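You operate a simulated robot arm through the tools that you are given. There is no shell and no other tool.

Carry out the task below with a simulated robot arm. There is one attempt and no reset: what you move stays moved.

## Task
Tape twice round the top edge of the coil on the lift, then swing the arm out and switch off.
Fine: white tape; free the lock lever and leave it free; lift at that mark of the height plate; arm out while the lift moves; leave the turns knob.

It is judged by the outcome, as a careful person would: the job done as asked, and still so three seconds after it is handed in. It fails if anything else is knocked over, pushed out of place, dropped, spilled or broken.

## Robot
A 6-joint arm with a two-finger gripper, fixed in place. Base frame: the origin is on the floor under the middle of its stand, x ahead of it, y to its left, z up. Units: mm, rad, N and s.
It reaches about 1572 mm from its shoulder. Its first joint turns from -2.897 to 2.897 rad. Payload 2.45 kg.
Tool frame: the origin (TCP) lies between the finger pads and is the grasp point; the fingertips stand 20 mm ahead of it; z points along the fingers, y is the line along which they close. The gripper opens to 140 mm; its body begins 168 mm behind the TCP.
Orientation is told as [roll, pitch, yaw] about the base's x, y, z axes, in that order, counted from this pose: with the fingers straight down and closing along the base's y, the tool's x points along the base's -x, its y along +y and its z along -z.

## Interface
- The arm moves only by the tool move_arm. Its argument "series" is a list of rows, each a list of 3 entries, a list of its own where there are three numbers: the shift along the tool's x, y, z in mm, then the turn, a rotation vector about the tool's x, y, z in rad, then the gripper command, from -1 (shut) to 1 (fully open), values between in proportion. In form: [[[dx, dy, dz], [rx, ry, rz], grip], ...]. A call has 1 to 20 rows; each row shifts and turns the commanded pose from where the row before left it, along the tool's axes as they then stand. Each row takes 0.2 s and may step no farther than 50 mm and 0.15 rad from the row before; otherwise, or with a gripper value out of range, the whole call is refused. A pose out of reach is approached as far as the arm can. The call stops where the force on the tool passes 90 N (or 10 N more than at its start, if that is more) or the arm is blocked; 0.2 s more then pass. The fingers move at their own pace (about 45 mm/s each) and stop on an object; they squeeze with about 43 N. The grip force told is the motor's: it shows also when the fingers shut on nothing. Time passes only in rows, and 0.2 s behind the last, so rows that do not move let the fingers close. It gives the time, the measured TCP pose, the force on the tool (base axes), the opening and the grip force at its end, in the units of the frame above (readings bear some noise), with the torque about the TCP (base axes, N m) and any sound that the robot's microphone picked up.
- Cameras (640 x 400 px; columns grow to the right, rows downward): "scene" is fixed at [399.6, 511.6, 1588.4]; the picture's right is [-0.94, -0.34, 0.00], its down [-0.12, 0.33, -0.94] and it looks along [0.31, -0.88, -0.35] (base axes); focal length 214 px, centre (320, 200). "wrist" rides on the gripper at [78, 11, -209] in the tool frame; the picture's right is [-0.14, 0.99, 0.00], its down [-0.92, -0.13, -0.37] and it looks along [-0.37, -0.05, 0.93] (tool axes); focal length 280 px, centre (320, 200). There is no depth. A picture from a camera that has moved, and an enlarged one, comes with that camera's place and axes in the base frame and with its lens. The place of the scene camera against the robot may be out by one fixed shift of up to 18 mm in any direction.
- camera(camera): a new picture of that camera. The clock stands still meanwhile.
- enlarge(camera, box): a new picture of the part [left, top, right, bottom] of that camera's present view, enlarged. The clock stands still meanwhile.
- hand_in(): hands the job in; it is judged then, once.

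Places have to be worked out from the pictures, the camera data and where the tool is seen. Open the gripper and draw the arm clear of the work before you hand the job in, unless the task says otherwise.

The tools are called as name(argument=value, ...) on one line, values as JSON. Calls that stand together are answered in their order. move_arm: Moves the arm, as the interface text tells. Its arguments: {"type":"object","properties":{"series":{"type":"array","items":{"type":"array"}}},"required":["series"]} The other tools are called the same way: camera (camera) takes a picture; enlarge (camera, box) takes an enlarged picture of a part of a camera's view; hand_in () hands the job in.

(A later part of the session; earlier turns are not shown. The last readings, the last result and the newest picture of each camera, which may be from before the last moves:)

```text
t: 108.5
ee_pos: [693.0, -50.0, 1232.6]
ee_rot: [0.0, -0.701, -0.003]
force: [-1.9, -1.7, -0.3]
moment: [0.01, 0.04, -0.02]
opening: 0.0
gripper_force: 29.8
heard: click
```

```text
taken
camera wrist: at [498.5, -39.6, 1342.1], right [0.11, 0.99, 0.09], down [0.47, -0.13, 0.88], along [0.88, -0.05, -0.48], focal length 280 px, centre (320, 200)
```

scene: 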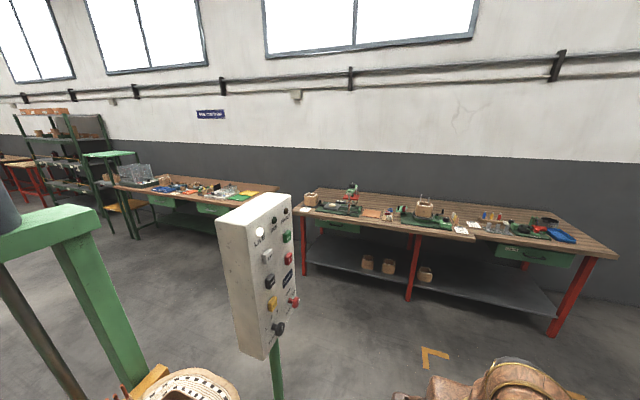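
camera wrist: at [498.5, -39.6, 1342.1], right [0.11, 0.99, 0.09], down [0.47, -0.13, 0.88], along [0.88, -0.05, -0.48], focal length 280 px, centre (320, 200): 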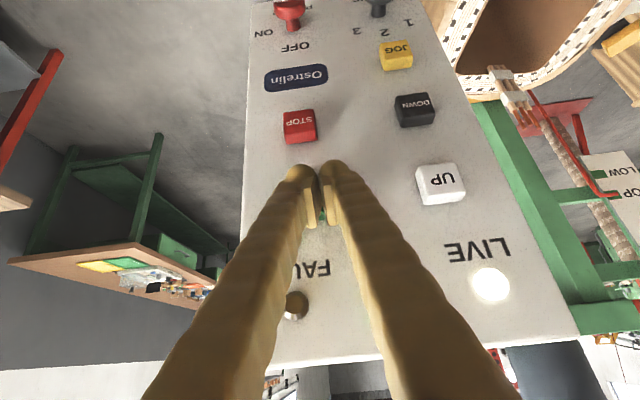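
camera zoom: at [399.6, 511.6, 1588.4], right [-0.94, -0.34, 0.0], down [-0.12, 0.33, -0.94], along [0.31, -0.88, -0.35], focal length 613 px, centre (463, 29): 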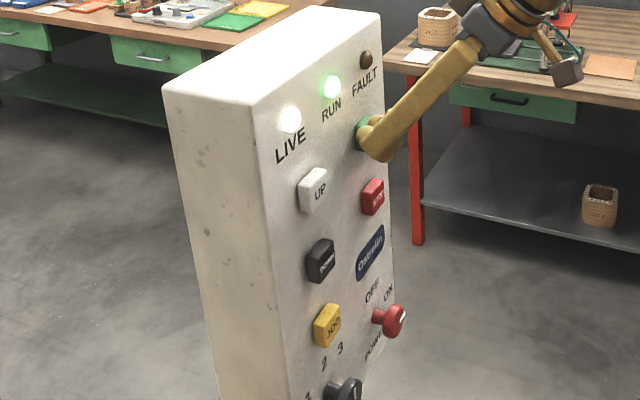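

Click, RUN lit and no FAULT: taping is under way. I back off START a little and check that RUN stays on by itself.

move_arm(series=[[[9.2, 0, -7.8], [0, 0, 0], -1]])

enlarge(camera="scene", box=[210, 190, 330, 330])

enlarge(camera="wrist", box=[440, 0, 640, 220])

```text
t: 108.9
ee_pos: [679.6, -49.3, 1233.3]
ee_rot: [-0.001, -0.701, -0.003]
force: [-0.2, -0.1, -0.5]
moment: [0.05, -0.02, -0.01]
opening: 0.1
gripper_force: 29.2
```

```text
2.86 times, centred on (270, 260) of scene
camera zoom: at [399.6, 511.6, 1588.4], right [-0.94, -0.34, 0.0], down [-0.12, 0.33, -0.94], along [0.31, -0.88, -0.35], focal length 613 px, centre (463, 29)
```

zoom: 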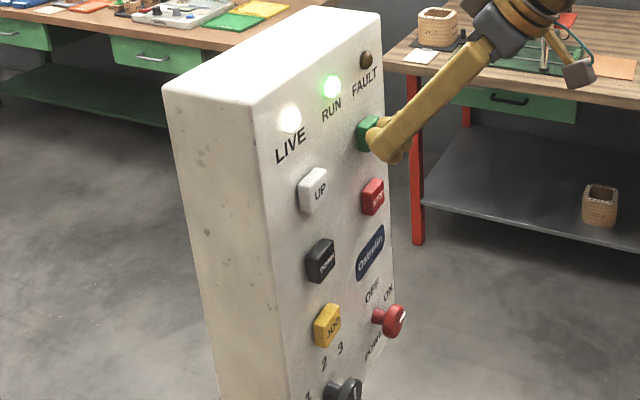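

```text
1.82 times, centred on (540, 110) of wrist
camera zoom: at [486.5, -38.9, 1342.7], right [0.11, 0.99, 0.09], down [0.47, -0.13, 0.88], along [0.88, -0.05, -0.47], focal length 510 px, centre (-80, 364)
```

zoom: 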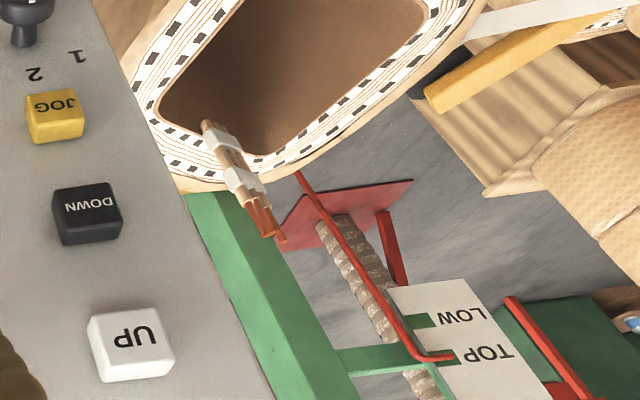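

RUN stays lit; the coil is turning. I retreat clear of the panel and watch while time passes.

move_arm(series=[[[30, 0, -25.5], [0, 0, 0], -1], [[30, 0, -25.5], [0, 0, 0], -1], [[30, 0, -25.5], [0, 0, 0], -1], [[0, 0, 0], [0, 0, 0], -1]])

camera(camera="wrist")

camera(camera="scene")

```text
t: 109.9
ee_pos: [560.5, -49.6, 1232.8]
ee_rot: [0.0, -0.703, -0.003]
force: [0.2, -0.7, -0.2]
moment: [0.01, 0.01, 0.02]
opening: 0.0
gripper_force: 29.9
```

```text
taken
camera wrist: at [367.4, -40.6, 1342.4], right [0.11, 0.99, 0.09], down [0.47, -0.13, 0.88], along [0.88, -0.05, -0.47], focal length 280 px, centre (320, 200)
```

wrist: 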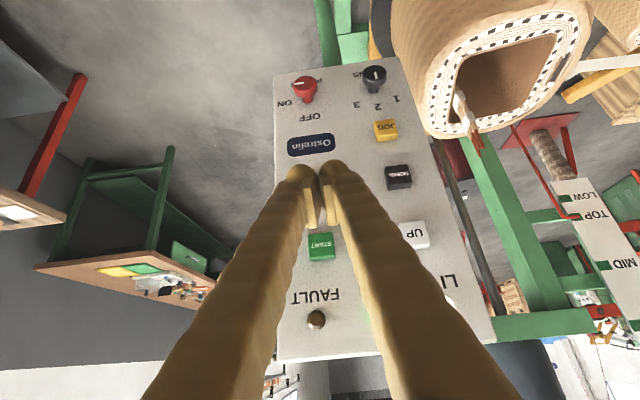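

```text
taken
```

scene: 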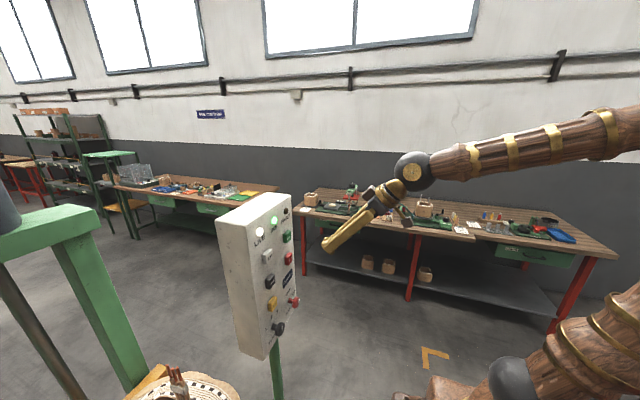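

The coil is turning (its leads have moved). I wait 4 s and check progress.

move_arm(series=[[[0, 0, 0], [0, 0, 0], -1], [[0, 0, 0], [0, 0, 0], -1], [[0, 0, 0], [0, 0, 0], -1], [[0, 0, 0], [0, 0, 0], -1], [[0, 0, 0], [0, 0, 0], -1], [[0, 0, 0], [0, 0, 0], -1], [[0, 0, 0], [0, 0, 0], -1], [[0, 0, 0], [0, 0, 0], -1], [[0, 0, 0], [0, 0, 0], -1], [[0, 0, 0], [0, 0, 0], -1], [[0, 0, 0], [0, 0, 0], -1], [[0, 0, 0], [0, 0, 0], -1], [[0, 0, 0], [0, 0, 0], -1], [[0, 0, 0], [0, 0, 0], -1], [[0, 0, 0], [0, 0, 0], -1], [[0, 0, 0], [0, 0, 0], -1], [[0, 0, 0], [0, 0, 0], -1], [[0, 0, 0], [0, 0, 0], -1], [[0, 0, 0], [0, 0, 0], -1], [[0, 0, 0], [0, 0, 0], -1]])

camera(camera="wrist")

camera(camera="scene")

```text
t: 114.1
ee_pos: [561.4, -49.7, 1232.3]
ee_rot: [0.001, -0.702, -0.003]
force: [-0.9, 1.1, -0.1]
moment: [0.03, 0.0, 0.0]
opening: 0.4
gripper_force: 29.8
```

```text
taken
camera wrist: at [367.8, -40.6, 1342.5], right [0.11, 0.99, 0.09], down [0.47, -0.13, 0.88], along [0.88, -0.05, -0.47], focal length 280 px, centre (320, 200)
```

wrist: 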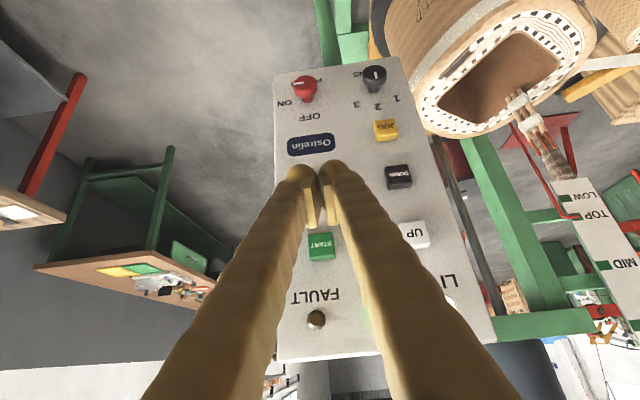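

```text
taken
```

scene: 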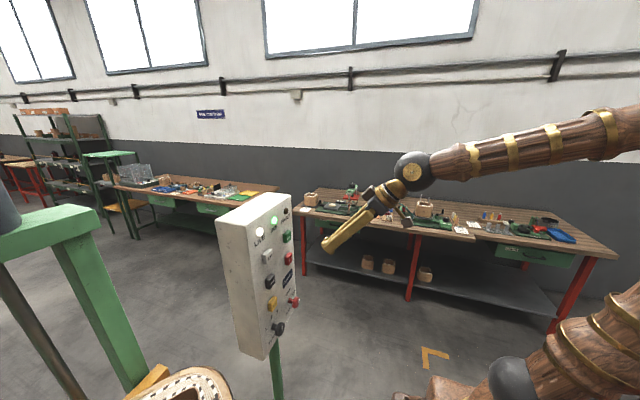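

Taping proceeds (white band appearing at the rim). I wait another 4 s.

move_arm(series=[[[0, 0, 0], [0, 0, 0], -1], [[0, 0, 0], [0, 0, 0], -1], [[0, 0, 0], [0, 0, 0], -1], [[0, 0, 0], [0, 0, 0], -1], [[0, 0, 0], [0, 0, 0], -1], [[0, 0, 0], [0, 0, 0], -1], [[0, 0, 0], [0, 0, 0], -1], [[0, 0, 0], [0, 0, 0], -1], [[0, 0, 0], [0, 0, 0], -1], [[0, 0, 0], [0, 0, 0], -1], [[0, 0, 0], [0, 0, 0], -1], [[0, 0, 0], [0, 0, 0], -1], [[0, 0, 0], [0, 0, 0], -1], [[0, 0, 0], [0, 0, 0], -1], [[0, 0, 0], [0, 0, 0], -1], [[0, 0, 0], [0, 0, 0], -1], [[0, 0, 0], [0, 0, 0], -1], [[0, 0, 0], [0, 0, 0], -1], [[0, 0, 0], [0, 0, 0], -1], [[0, 0, 0], [0, 0, 0], -1]])

camera(camera="wrist")

camera(camera="scene")

```text
t: 118.3
ee_pos: [561.5, -51.8, 1233.4]
ee_rot: [0.001, -0.704, -0.004]
force: [0.4, -0.9, -0.2]
moment: [0.02, -0.03, 0.02]
opening: 0.1
gripper_force: 29.4
```

```text
taken
camera wrist: at [367.8, -40.6, 1342.5], right [0.11, 0.99, 0.09], down [0.47, -0.13, 0.88], along [0.88, -0.05, -0.47], focal length 280 px, centre (320, 200)
```

wrist: 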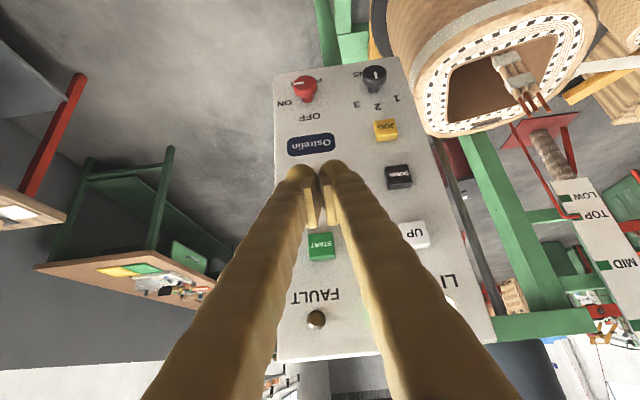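

```text
taken
```

scene: 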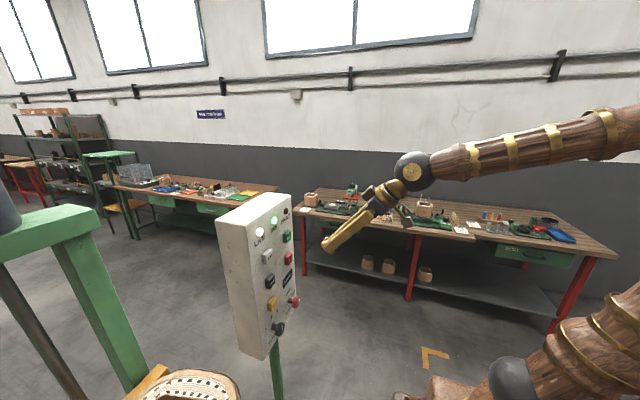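

Still running (RUN lit). I keep waiting in 3 s pieces.

move_arm(series=[[[0, 0, 0], [0, 0, 0], -1], [[0, 0, 0], [0, 0, 0], -1], [[0, 0, 0], [0, 0, 0], -1], [[0, 0, 0], [0, 0, 0], -1], [[0, 0, 0], [0, 0, 0], -1], [[0, 0, 0], [0, 0, 0], -1], [[0, 0, 0], [0, 0, 0], -1], [[0, 0, 0], [0, 0, 0], -1], [[0, 0, 0], [0, 0, 0], -1], [[0, 0, 0], [0, 0, 0], -1], [[0, 0, 0], [0, 0, 0], -1], [[0, 0, 0], [0, 0, 0], -1], [[0, 0, 0], [0, 0, 0], -1], [[0, 0, 0], [0, 0, 0], -1], [[0, 0, 0], [0, 0, 0], -1]])

camera(camera="wrist")

enlarge(camera="scene", box=[100, 190, 330, 400])

```text
t: 121.5
ee_pos: [562.0, -50.8, 1233.0]
ee_rot: [-0.001, -0.702, -0.004]
force: [0.8, -0.6, -0.3]
moment: [0.0, 0.01, 0.04]
opening: 0.0
gripper_force: 29.6
```

```text
taken
camera wrist: at [367.7, -40.6, 1342.5], right [0.11, 0.99, 0.09], down [0.47, -0.13, 0.88], along [0.88, -0.05, -0.47], focal length 280 px, centre (320, 200)
```

wrist: 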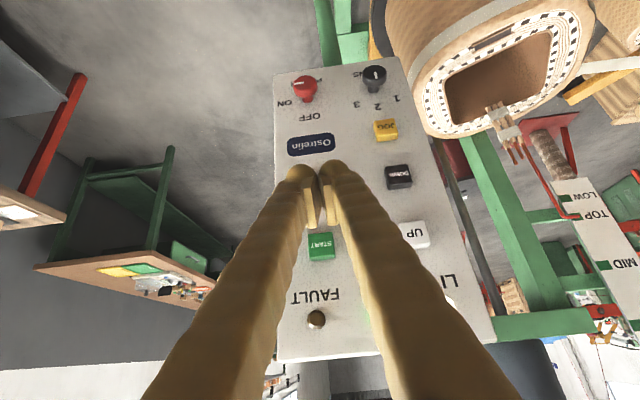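

```text
1.90 times, centred on (215, 295) of scene
camera zoom: at [399.6, 511.6, 1588.4], right [-0.94, -0.34, 0.0], down [-0.12, 0.33, -0.94], along [0.31, -0.88, -0.35], focal length 408 px, centre (520, 19)
```

zoom: 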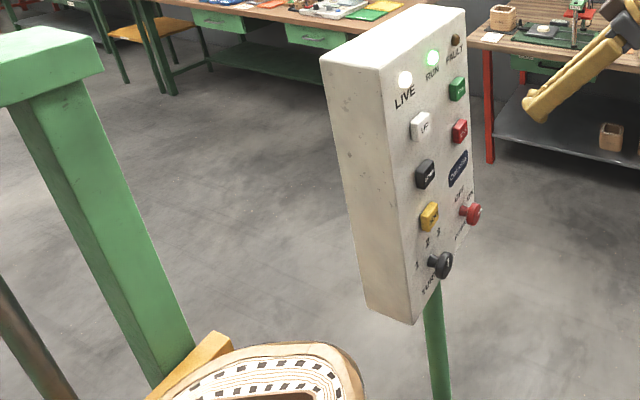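

Still running. I wait on in 3 s pieces until RUN goes out.

move_arm(series=[[[0, 0, 0], [0, 0, 0], -1], [[0, 0, 0], [0, 0, 0], -1], [[0, 0, 0], [0, 0, 0], -1], [[0, 0, 0], [0, 0, 0], -1], [[0, 0, 0], [0, 0, 0], -1], [[0, 0, 0], [0, 0, 0], -1], [[0, 0, 0], [0, 0, 0], -1], [[0, 0, 0], [0, 0, 0], -1], [[0, 0, 0], [0, 0, 0], -1], [[0, 0, 0], [0, 0, 0], -1], [[0, 0, 0], [0, 0, 0], -1], [[0, 0, 0], [0, 0, 0], -1], [[0, 0, 0], [0, 0, 0], -1], [[0, 0, 0], [0, 0, 0], -1], [[0, 0, 0], [0, 0, 0], -1]])

camera(camera="wrist")

enlarge(camera="scene", box=[100, 190, 330, 400])

```text
t: 124.7
ee_pos: [561.5, -51.0, 1232.9]
ee_rot: [0.001, -0.702, -0.003]
force: [-0.4, 0.8, -0.3]
moment: [-0.01, -0.02, 0.01]
opening: 0.3
gripper_force: 29.4
```

```text
taken
camera wrist: at [367.7, -40.6, 1342.5], right [0.11, 0.99, 0.09], down [0.47, -0.13, 0.88], along [0.88, -0.05, -0.47], focal length 280 px, centre (320, 200)
```

wrist: 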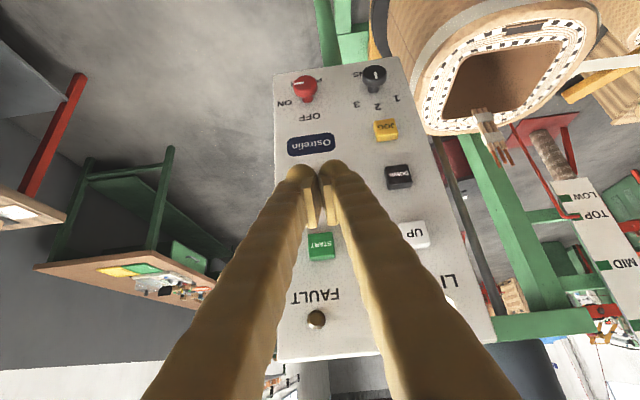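

```text
1.90 times, centred on (215, 295) of scene
camera zoom: at [399.6, 511.6, 1588.4], right [-0.94, -0.34, 0.0], down [-0.12, 0.33, -0.94], along [0.31, -0.88, -0.35], focal length 408 px, centre (520, 19)
```

zoom: 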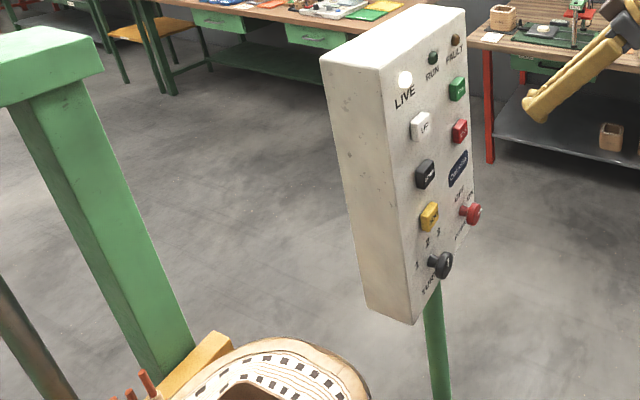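

RUN has gone out and the coil is back at its starting orientation with no fault. I enlarge the coil to see the tape and the lamps.

enlarge(camera="wrist", box=[370, 0, 640, 180])

enlarge(camera="scene", box=[230, 190, 310, 320])

```text
2.22 times, centred on (505, 90) of wrist
camera zoom: at [367.7, -40.6, 1342.5], right [0.11, 0.99, 0.09], down [0.47, -0.13, 0.88], along [0.88, -0.05, -0.47], focal length 623 px, centre (-91, 444)
```

zoom: 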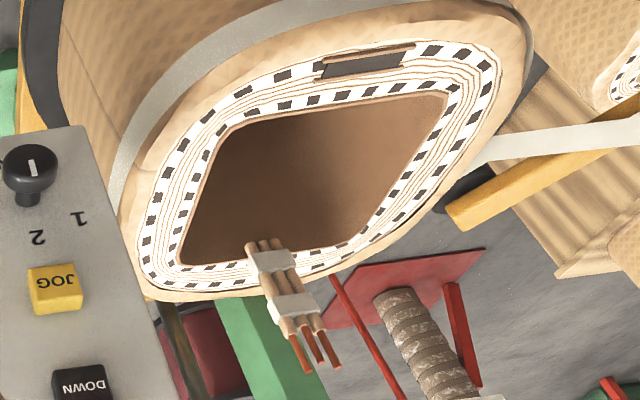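

```text
3.08 times, centred on (270, 255) of scene
camera zoom: at [399.6, 511.6, 1588.4], right [-0.94, -0.34, 0.0], down [-0.12, 0.33, -0.94], along [0.31, -0.88, -0.35], focal length 660 px, centre (474, 31)
```

zoom: 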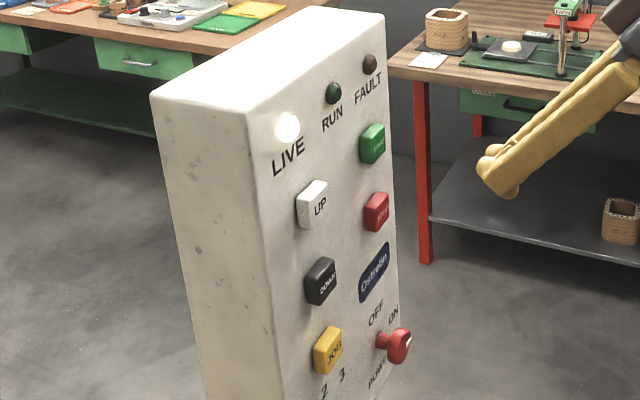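

A white band now runs round the coil's top edge and RUN is off. I go back to the tape arm handle (≈(561, 907)) to swing it out.

move_arm(series=[[[0, 0, 0], [0, 0.15, 0], -1], [[0, 0, 0], [0, 0.15, 0], -1], [[0, 0, 0], [0, 0.15, 0], -1], [[0, 0, 0], [0, 0.15, 0], -1], [[0, 0, 0], [0, 0.1, 0], -1], [[0, 48, 0], [0, 0, 0], -1], [[0, 48, 0], [0, 0, 0], -1], [[0, 48, 0], [0, 0, 0], -1], [[0, 48, 0], [0, 0, 0], -1], [[0, 48, 0], [0, 0, 0], -1], [[0, 48, 0], [0, 0, 0], -1], [[0, 48, 0], [0, 0, 0], -1], [[0, 48, 0], [0, 0, 0], -1], [[0, 48, 0], [0, 0, 0], -1], [[0, 48, 0], [0, 0, 0], -1]])

move_arm(series=[[[0, 48, 0], [0, 0, 0], 0], [[0, 48, 0], [0, 0, 0], 1], [[0, 48, 0], [0, 0, 0], 1], [[0, 48, 0], [0, 0, 0], 1], [[0, 48, 0], [0, 0, 0], 1], [[0, 48, 0], [0, 0, 0], 1], [[0, 48, 0], [0, 0, 0], 1], [[0, 48, 0], [0, 0, 0], 1], [[0, 48, 0], [0, 0, 0], 1], [[0, 45, 0], [0, 0, 0.1], 1], [[0, 0, 0], [0, 0, 0.15], 1], [[0, 0, 0], [0, 0, 0.15], 1], [[0, 0, 0], [0, 0, 0.15], 1], [[0, 0, 0], [0, 0, 0.15], 1], [[0, 0, 0], [0, 0, 0], 1]])

camera(camera="wrist")

```text
t: 127.9
ee_pos: [559.4, 432.3, 1231.6]
ee_rot: [0.0, -0.002, -0.002]
force: [0.9, -0.5, 0.3]
moment: [0.04, -0.06, 0.04]
opening: 0.0
gripper_force: 29.4
```

```text
t: 131.1
ee_pos: [564.4, 906.9, 1232.9]
ee_rot: [-0.001, -0.001, -0.705]
force: [0.4, 0.1, -0.5]
moment: [0.01, 0.01, 0.01]
opening: 140.0
gripper_force: 0.1
```

```text
taken
camera wrist: at [512.3, 964.6, 1442.5], right [0.75, 0.67, 0.0], down [0.62, -0.69, 0.37], along [0.25, -0.28, -0.93], focal length 280 px, centre (320, 200)
```

wrist: 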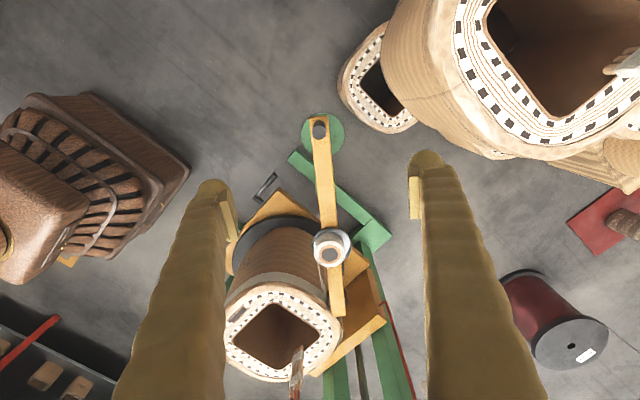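

The handle is under the tool, ~10 mm toward tool +x. I correct and descend to z≈1000, then check again.

move_arm(series=[[[5, 0, 40], [0, 0, 0], 1], [[5, 0, 40], [0, 0, 0], 1], [[0, 0, 40], [0, 0, 0], 1], [[0, 0, 40], [0, 0, 0], 1], [[0, 0, 40], [0, 0, 0], 1], [[0, 0, 30], [0, 0, 0], 1], [[0, 0, 0], [0, 0, 0], 1]])

camera(camera="wrist")

```text
t: 132.7
ee_pos: [557.4, 912.4, 1003.2]
ee_rot: [0.002, -0.003, -0.701]
force: [0.9, 0.6, 0.5]
moment: [-0.04, 0.01, 0.01]
opening: 139.9
gripper_force: 0.2
```

```text
taken
camera wrist: at [505.4, 970.7, 1212.6], right [0.74, 0.67, 0.0], down [0.62, -0.69, 0.37], along [0.25, -0.27, -0.93], focal length 280 px, centre (320, 200)
```

wrist: 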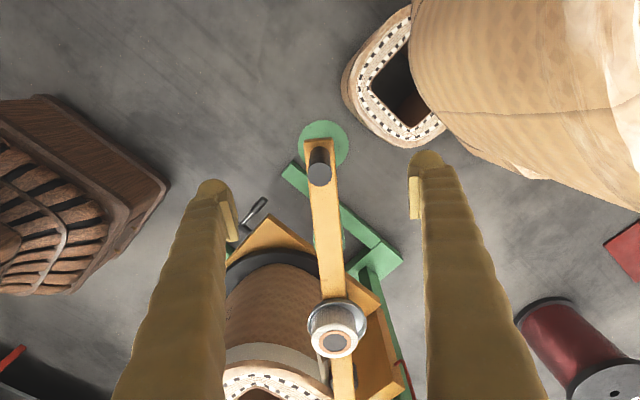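

Aligned. I lower around the handle, close to ~36 mm opening (loose fit), and begin the swing‑out along the reverse arc.

move_arm(series=[[[0, 0, 35], [0, 0, 0], 1], [[0, 0, 35], [0, 0, 0], 1], [[0, 0, 33], [0, 0, 0], 0.5], [[0, 0, 0], [0, 0, 0], 0], [[0, 0, 0], [0, 0, 0], -0.45], [[0, 0, 0], [0, 0, 0], -0.45], [[0, 0, 0], [0, 0, 0], -0.45], [[0, 0, 0], [0, 0, 0], -0.45]])

camera(camera="wrist")

```text
t: 134.5
ee_pos: [556.7, 914.6, 900.3]
ee_rot: [-0.001, -0.001, -0.7]
force: [0.7, -1.0, -0.5]
moment: [-0.05, 0.02, 0.01]
opening: 38.6
gripper_force: 0.1
```

```text
taken
camera wrist: at [504.7, 972.0, 1110.8], right [0.74, 0.67, 0.0], down [0.62, -0.69, 0.37], along [0.25, -0.27, -0.93], focal length 280 px, centre (320, 200)
```

wrist: 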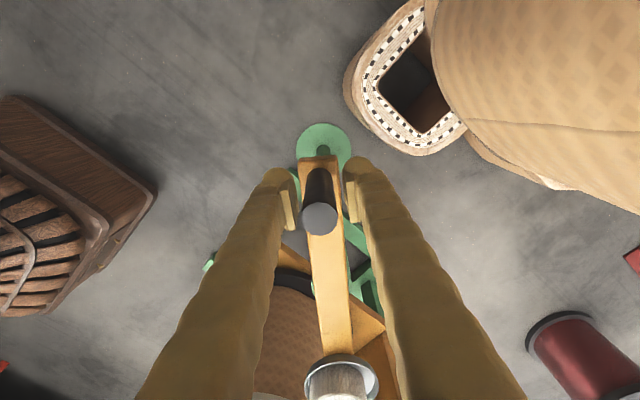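

The handle is loosely held. I swing it back out, first ~23°.

move_arm(series=[[[-2, -15.2, 0], [0, 0, -0.1], -0.45], [[-2, -15.2, 0], [0, 0, -0.1], -0.45], [[-0.76, -15.2, 0], [0, 0, -0.1], -0.45], [[-0.76, -15.2, 0], [0, 0, -0.1], -0.45], [[0, 0, 0], [0, 0, 0], -0.45]])

camera(camera="wrist")

```text
t: 135.7
ee_pos: [530.5, 858.8, 901.1]
ee_rot: [-0.001, -0.003, -0.302]
force: [-0.2, 0.3, 0.2]
moment: [0.01, 0.01, 0.01]
opening: 38.6
gripper_force: 0.0
```

```text
taken
camera wrist: at [459.4, 891.0, 1109.9], right [0.43, 0.91, 0.0], down [0.84, -0.4, 0.37], along [0.33, -0.16, -0.93], focal length 280 px, centre (320, 200)
```

wrist: 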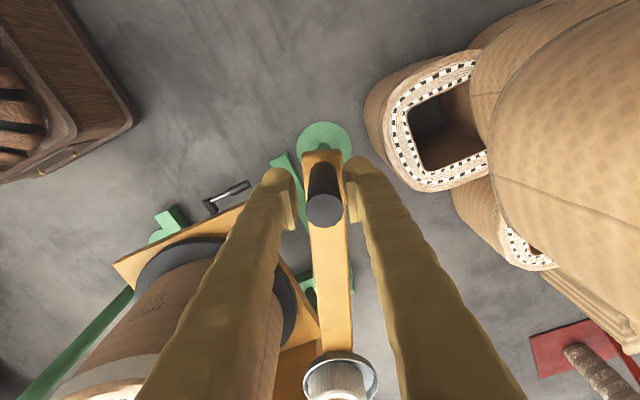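

Going well with no force. I swing the remaining ~17° and check where its out‑stop is.

move_arm(series=[[[-0.76, -15.2, 0], [0, 0, -0.1], -0.45], [[-0.76, -15.2, 0], [0, 0, -0.1], -0.45], [[-0.76, -13, 0], [0, 0, -0.1], -0.45], [[0, 0, 0], [0, 0, 0], -0.45]])

camera(camera="wrist")

```text
t: 136.7
ee_pos: [522.2, 815.9, 898.9]
ee_rot: [0.0, -0.004, -0.001]
force: [0.0, -1.9, -0.2]
moment: [-0.02, 0.03, -0.02]
opening: 39.3
gripper_force: 0.9
```

```text
taken
camera wrist: at [444.3, 826.6, 1108.3], right [0.14, 0.99, 0.0], down [0.92, -0.13, 0.37], along [0.37, -0.05, -0.93], focal length 280 px, centre (320, 200)
```

wrist: 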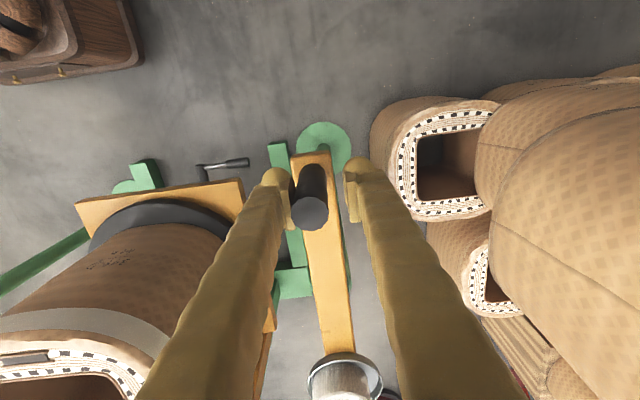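

The handle is back at y≈809 (it started at ≈808), i.e. the arm is out. I nudge a bit further to feel whether it's at its out‑stop.

move_arm(series=[[[0, -6, 0], [0, 0, 0], -0.45], [[0, -5, 0], [0, 0, 0], -0.45], [[0, -4, 0], [0, 0, 0], -0.45], [[0, 0, 0], [0, 0, 0], -0.45]])

camera(camera="wrist")

```text
t: 137.7
ee_pos: [522.5, 800.4, 899.0]
ee_rot: [0.001, -0.001, -0.001]
force: [4.6, 10.3, -6.4]
moment: [-0.31, 0.03, -0.14]
opening: 44.3
gripper_force: 4.6
```

```text
taken
camera wrist: at [445.7, 810.6, 1108.9], right [0.14, 0.99, 0.0], down [0.92, -0.13, 0.37], along [0.37, -0.05, -0.93], focal length 280 px, centre (320, 200)
```

wrist: 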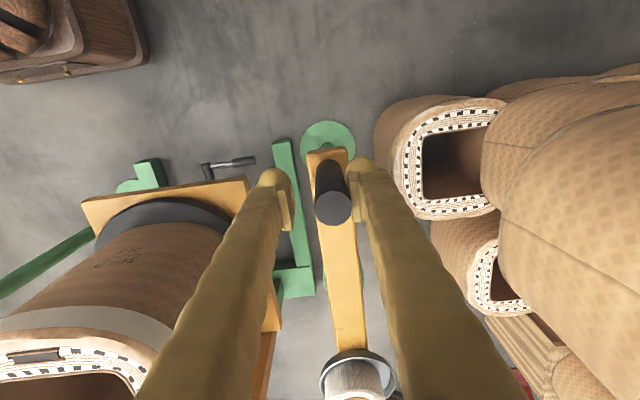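

A firm stop with 10 N: the arm is fully out where it started. I unload, open and lift off.

move_arm(series=[[[0, 5, 0], [0, 0, 0], -0.45], [[0, 0, 0], [0, 0, 0], 0.3], [[0, 0, 0], [0, 0, 0], 1], [[0, 0, 0], [0, 0, 0], 1], [[0, 0, -40], [0, 0, 0], 1], [[0, 0, -48], [0, 0, 0], 1], [[0, 0, -48], [0, 0, 0], 1], [[0, 0, -48], [0, 0, 0], 1], [[0, 0, -48], [0, 0, 0], 1], [[0, 0, -48], [0, 0, 0], 1], [[0, 0, 0], [0, 0, 0], 1]])

camera(camera="wrist")

```text
t: 140.1
ee_pos: [525.2, 802.9, 1179.8]
ee_rot: [-0.001, -0.002, -0.002]
force: [0.6, -0.6, -0.7]
moment: [-0.03, 0.01, 0.01]
opening: 139.9
gripper_force: 0.0
```

```text
taken
camera wrist: at [447.8, 813.0, 1389.5], right [0.14, 0.99, 0.0], down [0.92, -0.13, 0.37], along [0.37, -0.05, -0.93], focal length 280 px, centre (320, 200)
```

wrist: 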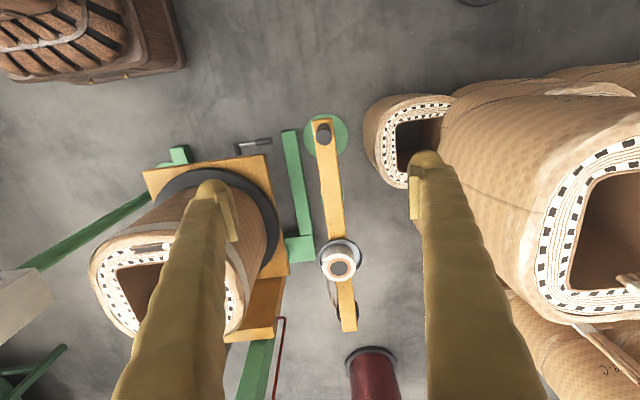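

The arm is out with the tape still neat. Now for switching off: I travel to in front of the POWER knob at the proven pose (x≈600).

move_arm(series=[[[0, -48, 0], [0, 0, 0], 1], [[0, -48, 0], [0, 0, 0], 0.5], [[0, -48, 0], [0, 0, 0], 0], [[0, -48, 0], [0, 0, 0], 0], [[0, -48, 0], [0, 0, 0], 0], [[0, -48, 0], [0, 0, 0], 0], [[0, -48, 0], [0, 0, 0], 0], [[0, -48, 0], [0, 0, 0], 0], [[0, -48, 0], [0, 0, 0], 0], [[0, -48, 0], [0, 0, 0], 0], [[0, -48, 0], [0, 0, 0], 0], [[0, -48, 0], [0, 0, 0], 0], [[0, -48, 0], [0, 0, 0], 0], [[-20, -44, 0], [0, 0, 0], 0], [[-20, -44, 0], [0, 0, 0], 0], [[-20, -44, 0], [0, 0, 0], 0], [[-20, -44, 0], [0, 0, 0], 0], [[0, -48, 0], [0, 0, 0], 0], [[0, -20, 0], [0, 0, 0], 0]])

move_arm(series=[[[0, 0, 38], [0, -0.07, 0], 0], [[0, 0, 38], [0, -0.14, 0], 0], [[0, 0, 38], [0, -0.14, 0], 0], [[0, 0, 0], [0, 0, 0], 0]])

camera(camera="wrist")

camera(camera="scene")

```text
t: 144.1
ee_pos: [599.3, -66.7, 1182.1]
ee_rot: [0.001, -0.002, -0.004]
force: [0.5, 0.0, -0.7]
moment: [-0.02, -0.01, 0.01]
opening: 69.9
gripper_force: 0.1
```

```text
t: 145.1
ee_pos: [612.9, -62.8, 1067.7]
ee_rot: [-0.001, -0.353, -0.004]
force: [-0.7, 0.8, 0.1]
moment: [0.01, 0.01, 0.0]
opening: 70.1
gripper_force: 0.0
```

```text
taken
camera wrist: at [468.2, -52.7, 1236.6], right [0.13, 0.99, 0.05], down [0.74, -0.13, 0.66], along [0.66, -0.05, -0.75], focal length 280 px, centre (320, 200)
```

wrist: 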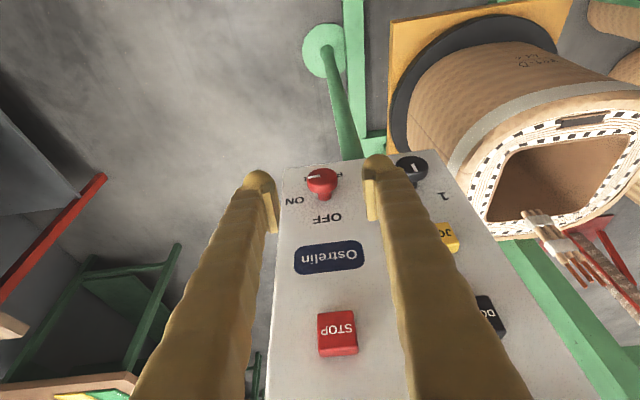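

```text
taken
```

scene: 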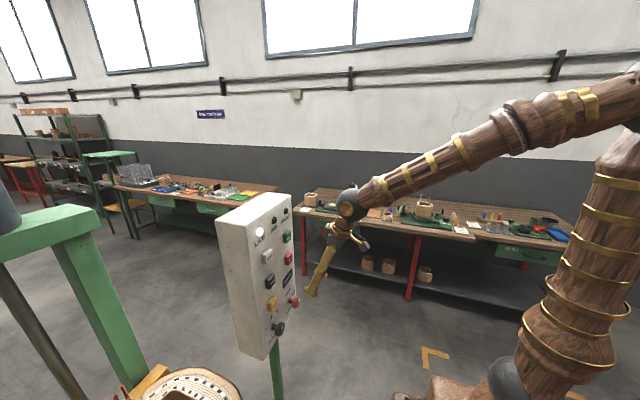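

Pose matches. I roll the tool +45° about the knob axis direction and move down to knob height at x≈640.

move_arm(series=[[[0, 0, 0], [-0.123, 0, 0.0452], 0], [[0, 0, 0], [-0.123, 0, 0.0452], 0], [[0, 0, 0], [-0.123, 0, 0.0452], 0], [[0, 0, 0], [-0.123, 0, 0.0452], 0], [[0, 0, 0], [-0.123, 0, 0.0452], 0], [[0, 0, 0], [-0.123, 0, 0.0452], 0], [[1.7, -23.9, 24.2], [0, 0, 0], 0], [[1.7, -23.9, 24.2], [0, 0, 0], 0], [[1.7, -23.9, 24.2], [0, 0, 0], 0], [[1.7, -23.9, 24.2], [0, 0, 0], 0], [[0, 0, 0], [0, 0, 0], 0]])

camera(camera="wrist")

```text
t: 147.5
ee_pos: [634.8, -62.5, 934.7]
ee_rot: [0.819, -0.245, -0.256]
force: [-0.8, -0.5, -0.8]
moment: [-0.02, -0.01, 0.02]
opening: 70.0
gripper_force: 0.0
```

```text
taken
camera wrist: at [490.7, -176.7, 1061.6], right [0.13, 0.67, 0.73], down [0.74, -0.56, 0.38], along [0.66, 0.49, -0.56], focal length 280 px, centre (320, 200)
```

wrist: 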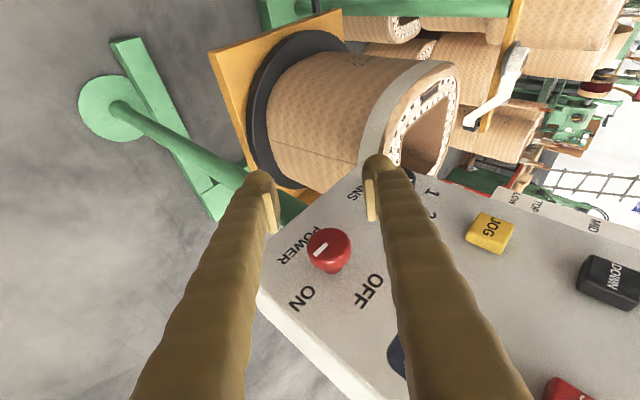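

I approach +x to straddle the knob (TCP x≈705) with a 2 mm y correction.

move_arm(series=[[[-13.1, -2, 4], [0, 0, 0], 0], [[-13.1, 0, 4.8], [0, 0, 0], 0], [[-13.1, 0, 4.8], [0, 0, 0], 0], [[-13.1, 0, 4.8], [0, 0, 0], 0], [[-13.1, 0, 4.8], [0, 0, 0], 0], [[0, 0, 0], [0, 0, 0], 0]])

camera(camera="wrist")

```text
t: 148.9
ee_pos: [706.3, -66.2, 933.7]
ee_rot: [0.819, -0.244, -0.258]
force: [0.6, 0.0, -0.6]
moment: [0.02, -0.01, -0.02]
opening: 69.9
gripper_force: 0.0
```

```text
taken
camera wrist: at [561.3, -179.5, 1061.5], right [0.13, 0.67, 0.73], down [0.74, -0.56, 0.38], along [0.66, 0.49, -0.56], focal length 280 px, centre (320, 200)
```

wrist: 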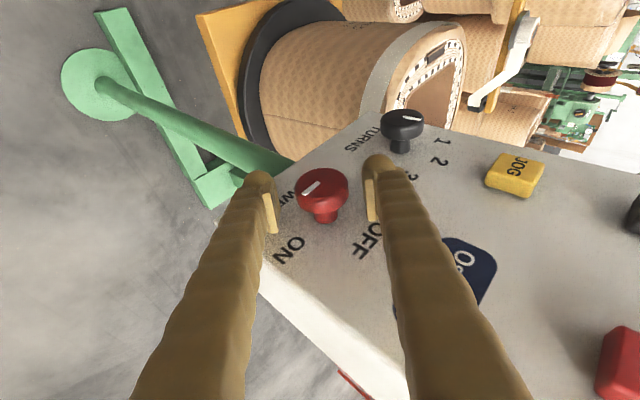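

Knob centred between the fingers. I close on it.

move_arm(series=[[[0, 0.5, 0], [0, 0, 0], -0.4], [[0, 0, 0], [0, 0, 0], -0.7], [[0, 0, 0], [0, 0, 0], -1], [[0, 0, 0], [0, 0, 0], -1], [[0, 0, 0], [0, 0, 0], -1]])

```text
t: 150.1
ee_pos: [706.6, -64.8, 934.1]
ee_rot: [0.819, -0.243, -0.258]
force: [-19.1, 26.8, 25.9]
moment: [-0.01, 0.03, 0.08]
opening: 38.6
gripper_force: 45.1
```

Gripped (38.6 mm) with 37 N along tool +y; I shift 1.6 mm that way to centre, then turn counter‑clockwise the first ~22°.

move_arm(series=[[[0.5, 1.6, -0.2], [0, 0, 0], -1], [[0, 0, 0], [0.09, 0, -0.0331], -1], [[0, 0, 0], [0.09, 0, -0.0331], -1], [[0, 0, 0], [0.09, 0, -0.0331], -1], [[0, 0, 0], [0.09, 0, -0.0331], -1], [[0, 0, 0], [0, 0, 0], -1]])

camera(camera="wrist")

```text
t: 151.5
ee_pos: [706.8, -65.2, 933.7]
ee_rot: [0.426, -0.323, -0.144]
force: [-45.7, -7.1, 14.7]
moment: [-0.16, -0.26, -0.11]
opening: 38.2
gripper_force: 46.0
```

```text
taken
camera wrist: at [561.7, -121.7, 1095.0], right [0.13, 0.89, 0.43], down [0.74, -0.38, 0.56], along [0.66, 0.24, -0.71], focal length 280 px, centre (320, 200)
```

wrist: 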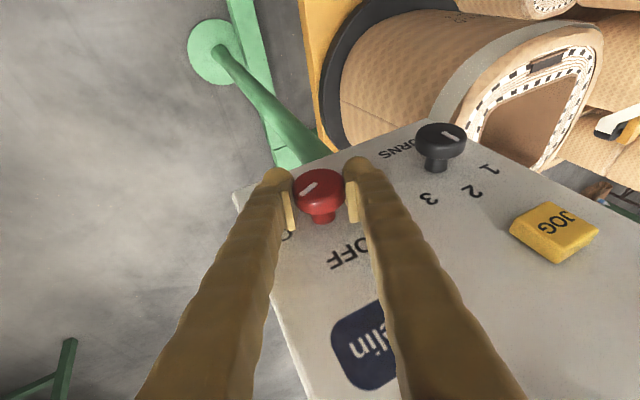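

Turning fine; I ease 2 mm back in x (−46 N) and continue four more rows.

move_arm(series=[[[1.9, 0, -0.7], [0, 0, 0], -1], [[0, 0, 0], [0.09, 0, -0.0331], -1], [[0, 0, 0], [0.09, 0, -0.0331], -1], [[0, 0, 0], [0.09, 0, -0.0331], -1], [[0, 0, 0], [0.09, 0, -0.0331], -1], [[0, 0, 0], [0, 0, 0], -1]])

enlarge(camera="scene", box=[210, 190, 310, 350])

```text
t: 152.9
ee_pos: [705.5, -64.7, 934.4]
ee_rot: [0.02, -0.356, -0.008]
force: [-12.4, -43.9, 26.2]
moment: [0.0, 0.0, 0.04]
opening: 38.5
gripper_force: 45.2
```

```text
2.50 times, centred on (260, 270) of scene
camera zoom: at [399.6, 511.6, 1588.4], right [-0.94, -0.34, 0.0], down [-0.12, 0.33, -0.94], along [0.31, -0.88, -0.35], focal length 536 px, centre (470, 25)
```

zoom: 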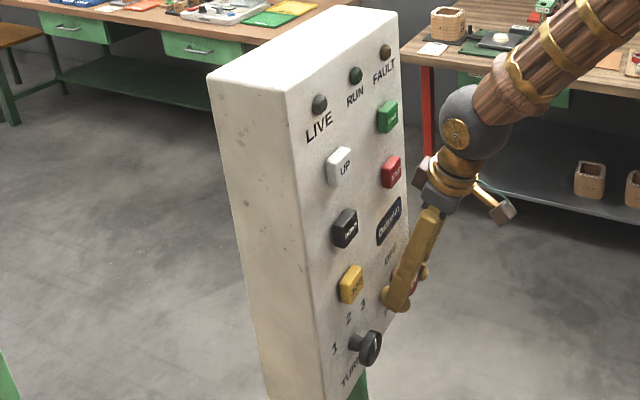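

LIVE is out already. I correct −2 mm in tool y and continue turning to bring the pointer fully to OFF.

move_arm(series=[[[0, -1.8, 0], [0, 0, 0], -1], [[0, 0, 0], [0.09, 0, -0.0331], -1], [[0, 0, 0], [0.09, 0, -0.0331], -1], [[0, 0, 0], [0.09, 0, -0.0331], -1], [[0, 0, 0], [0.09, 0, -0.0331], -1], [[0, 0, 0], [0, 0, 0], -1]])

camera(camera="wrist")

```text
t: 154.3
ee_pos: [705.9, -65.1, 934.6]
ee_rot: [-0.387, -0.327, 0.131]
force: [35.1, 31.0, 9.3]
moment: [-0.03, -0.24, -0.19]
opening: 38.5
gripper_force: 44.5
```

```text
taken
camera wrist: at [561.1, 4.1, 1089.2], right [0.13, 0.94, -0.31], down [0.74, 0.12, 0.67], along [0.66, -0.31, -0.68], focal length 280 px, centre (320, 200)
```

wrist: 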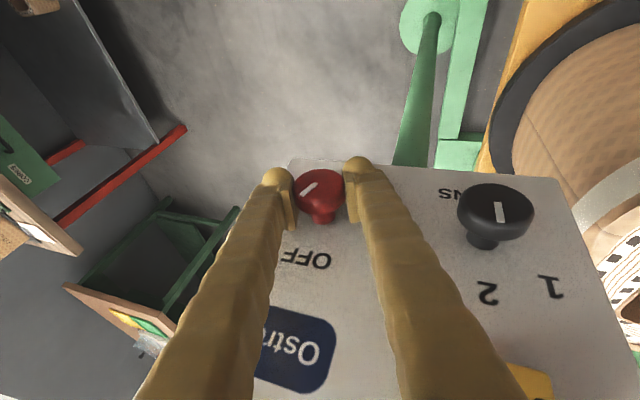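

Another ~22° to go. I relieve the small side loads and turn the rest.

move_arm(series=[[[-1.4, 1.2, 0.5], [0, 0, 0], -1], [[0, 0, 0], [0.09, 0, -0.0331], -1], [[0, 0, 0], [0.09, 0, -0.0331], -1], [[0, 0, 0], [0.09, 0, -0.0331], -1], [[0, 0, 0], [0.09, 0, -0.0331], -1], [[0, 0, 0], [0, 0, 0], -1]])

camera(camera="wrist")

```text
t: 155.7
ee_pos: [706.3, -66.4, 934.2]
ee_rot: [-0.782, -0.254, 0.243]
force: [-0.4, 1.3, 1.8]
moment: [-0.02, -0.09, 0.03]
opening: 38.4
gripper_force: 45.1
```

```text
taken
camera wrist: at [562.0, 56.5, 1051.1], right [0.13, 0.76, -0.64], down [0.74, 0.36, 0.57], along [0.66, -0.55, -0.51], focal length 280 px, centre (320, 200)
```

wrist: 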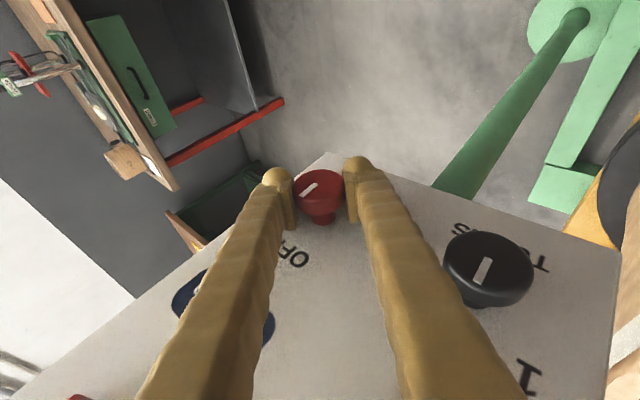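

Pointer‑to‑finger angle matches the original grip; I add the last ~3° and then release and retreat.

move_arm(series=[[[0, 0, 0], [0.045, 0, -0.0165], -1], [[0, 0, 0], [0, 0, 0], -1], [[0, 0, 0], [0, 0, 0], -0.3], [[0, 0, 0], [0, 0, 0], 0], [[0, 0, 0], [0, 0, 0], 0], [[0, 0, 0], [0, 0, 0], 0], [[19, 0, -7], [0, 0, 0], 0], [[19, 0, -7], [0, 0, 0], 0], [[19, 0, -7], [0, 0, 0], 0], [[19, 0, -7], [0, 0, 0], 0], [[0, 0, 0], [0, 0, 0], 0]])

camera(camera="wrist")

enlarge(camera="scene", box=[210, 190, 310, 350])

```text
t: 158.1
ee_pos: [625.1, -64.1, 934.3]
ee_rot: [-0.828, -0.242, 0.256]
force: [-0.6, 0.3, 0.0]
moment: [0.01, 0.0, 0.0]
opening: 70.0
gripper_force: 0.0
```

```text
taken
camera wrist: at [481.2, 63.5, 1045.1], right [0.13, 0.73, -0.68], down [0.74, 0.38, 0.55], along [0.66, -0.57, -0.49], focal length 280 px, centre (320, 200)
```

wrist: 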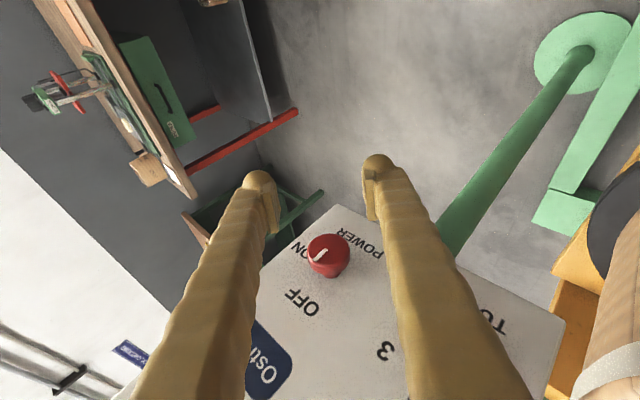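

```text
2.50 times, centred on (260, 270) of scene
camera zoom: at [399.6, 511.6, 1588.4], right [-0.94, -0.34, 0.0], down [-0.12, 0.33, -0.94], along [0.31, -0.88, -0.35], focal length 536 px, centre (470, 25)
```

zoom: 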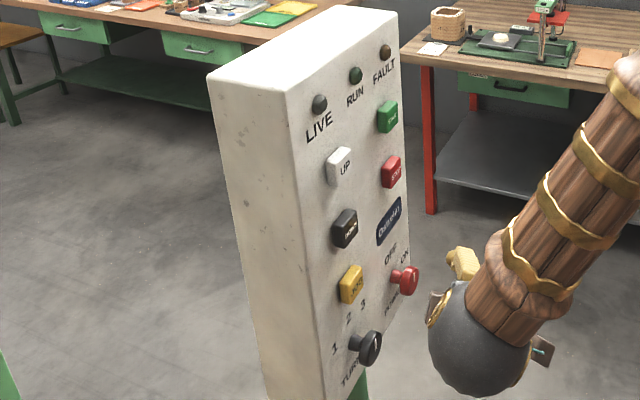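

LIVE is off. I untwist and rise, then check the knob pointer, coil tape, lift pointer and arm.

move_arm(series=[[[0, 0, 0], [-0.123, 0, 0.0452], 0], [[0, 0, 0], [-0.123, 0, 0.0452], 0], [[0, 0, 0], [-0.123, 0, 0.0452], 0], [[0, 0, 0], [-0.123, 0, 0.0452], 0], [[0, 0, 0], [-0.123, 0, 0.0452], 0], [[0, 0, 0], [-0.123, 0, 0.0452], 0], [[-14, 0, -42], [0, 0, 0], 0.5], [[-14, 0, -42], [0, 0, 0], 1], [[-14, 0, -42], [0, 0, 0], 1], [[-10, 0, -42], [0, 0, 0], 1], [[20, 0, 0], [0, -0.13, 0], 1], [[20, 0, 0], [0, 0, 0], 1], [[0, 0, 0], [0, 0, 0], 1]])

camera(camera="wrist")

camera(camera="scene")

```text
t: 160.9
ee_pos: [579.0, -63.9, 1094.3]
ee_rot: [-0.013, -0.483, 0.004]
force: [0.2, 0.3, -0.2]
moment: [0.03, 0.02, 0.0]
opening: 139.9
gripper_force: 0.2
```

```text
taken
camera wrist: at [414.0, -52.7, 1243.6], right [0.12, 0.99, 0.05], down [0.65, -0.12, 0.75], along [0.75, -0.06, -0.65], focal length 280 px, centre (320, 200)
```

wrist: 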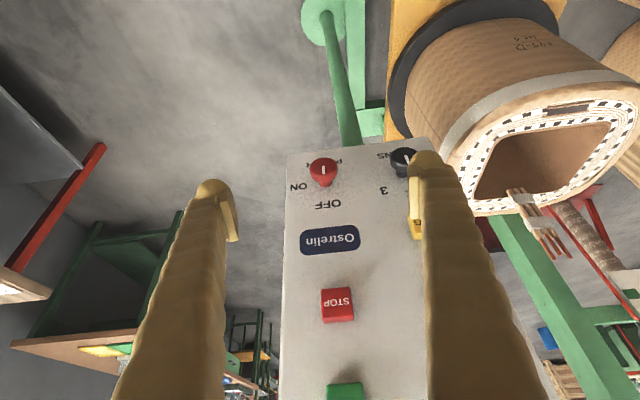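

```text
taken
```

scene: 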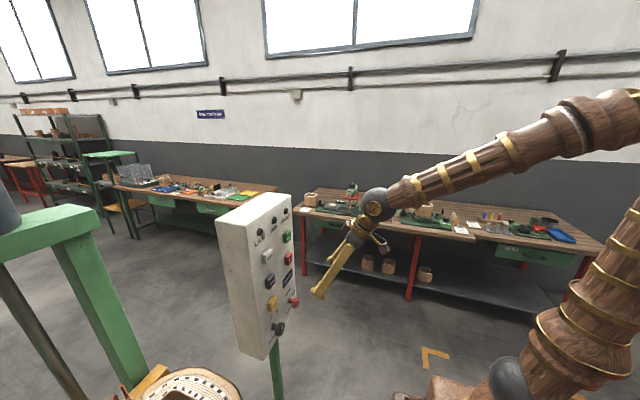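

enlarge(camera="wrist", box=[280, 130, 430, 260])

enlarge(camera="wrist", box=[430, 0, 640, 240])

```text
3.08 times, centred on (355, 195) of wrist
camera zoom: at [414.0, -52.7, 1243.6], right [0.12, 0.99, 0.05], down [0.65, -0.12, 0.75], along [0.75, -0.06, -0.65], focal length 863 px, centre (212, 215)
```

zoom: 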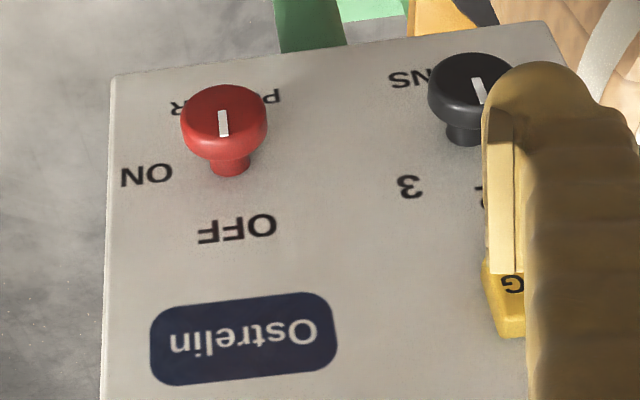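

```text
1.67 times, centred on (535, 120) of wrist
camera zoom: at [414.0, -52.7, 1243.6], right [0.12, 0.99, 0.05], down [0.65, -0.12, 0.75], along [0.75, -0.06, -0.65], focal length 467 px, centre (-38, 333)
```

zoom: 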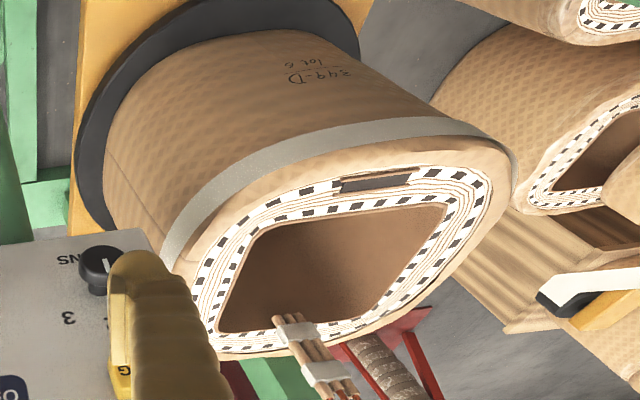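

POWER points at OFF, TURNS untouched at 2, a white band runs round the coil's top edge. I withdraw up and left for a final look at the lift pointer, lever and tape arm.

move_arm(series=[[[0, 0, -45], [0, 0.09, 0], 1], [[0, 0, -45], [0, 0.09, 0], 1], [[0, 30, -30], [0, 0, 0], 1], [[0, 30, -30], [0, 0, 0], 1], [[0, 40, -30], [0, 0, 0], 1], [[0, 40, -30], [0, 0, 0], 1], [[0, 40, -30], [0, 0, 0], 1], [[0, 40, -20], [0, 0, 0], 1], [[0, 40, 0], [0, 0, 0], 1], [[0, 40, 0], [0, 0, 0], 1], [[0, 40, 0], [0, 0, 0], 1], [[0, 0, 0], [0, 0, 0], 1]])

camera(camera="wrist")

camera(camera="scene")

```text
t: 163.5
ee_pos: [490.9, 278.4, 1331.3]
ee_rot: [-0.011, -0.3, 0.001]
force: [0.0, -0.6, -0.1]
moment: [-0.03, -0.01, -0.01]
opening: 139.9
gripper_force: 0.1
```

```text
taken
camera wrist: at [354.7, 291.0, 1507.6], right [0.13, 0.99, 0.03], down [0.77, -0.12, 0.63], along [0.62, -0.06, -0.78], focal length 280 px, centre (320, 200)
```

wrist: 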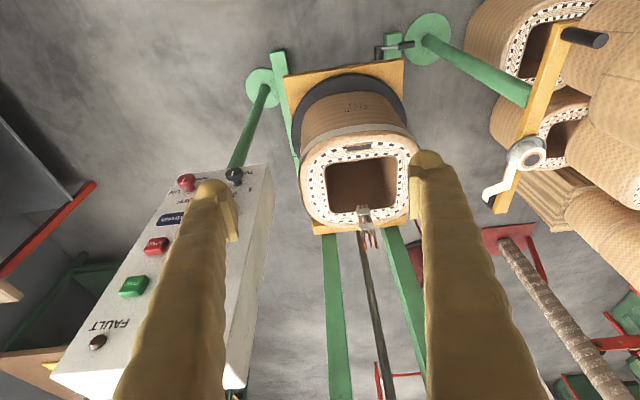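

```text
taken
```

scene: 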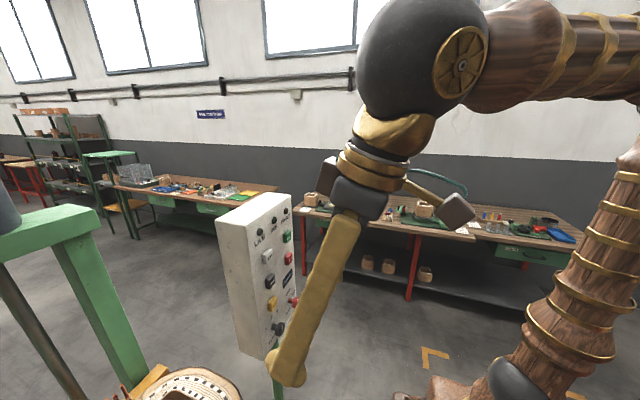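

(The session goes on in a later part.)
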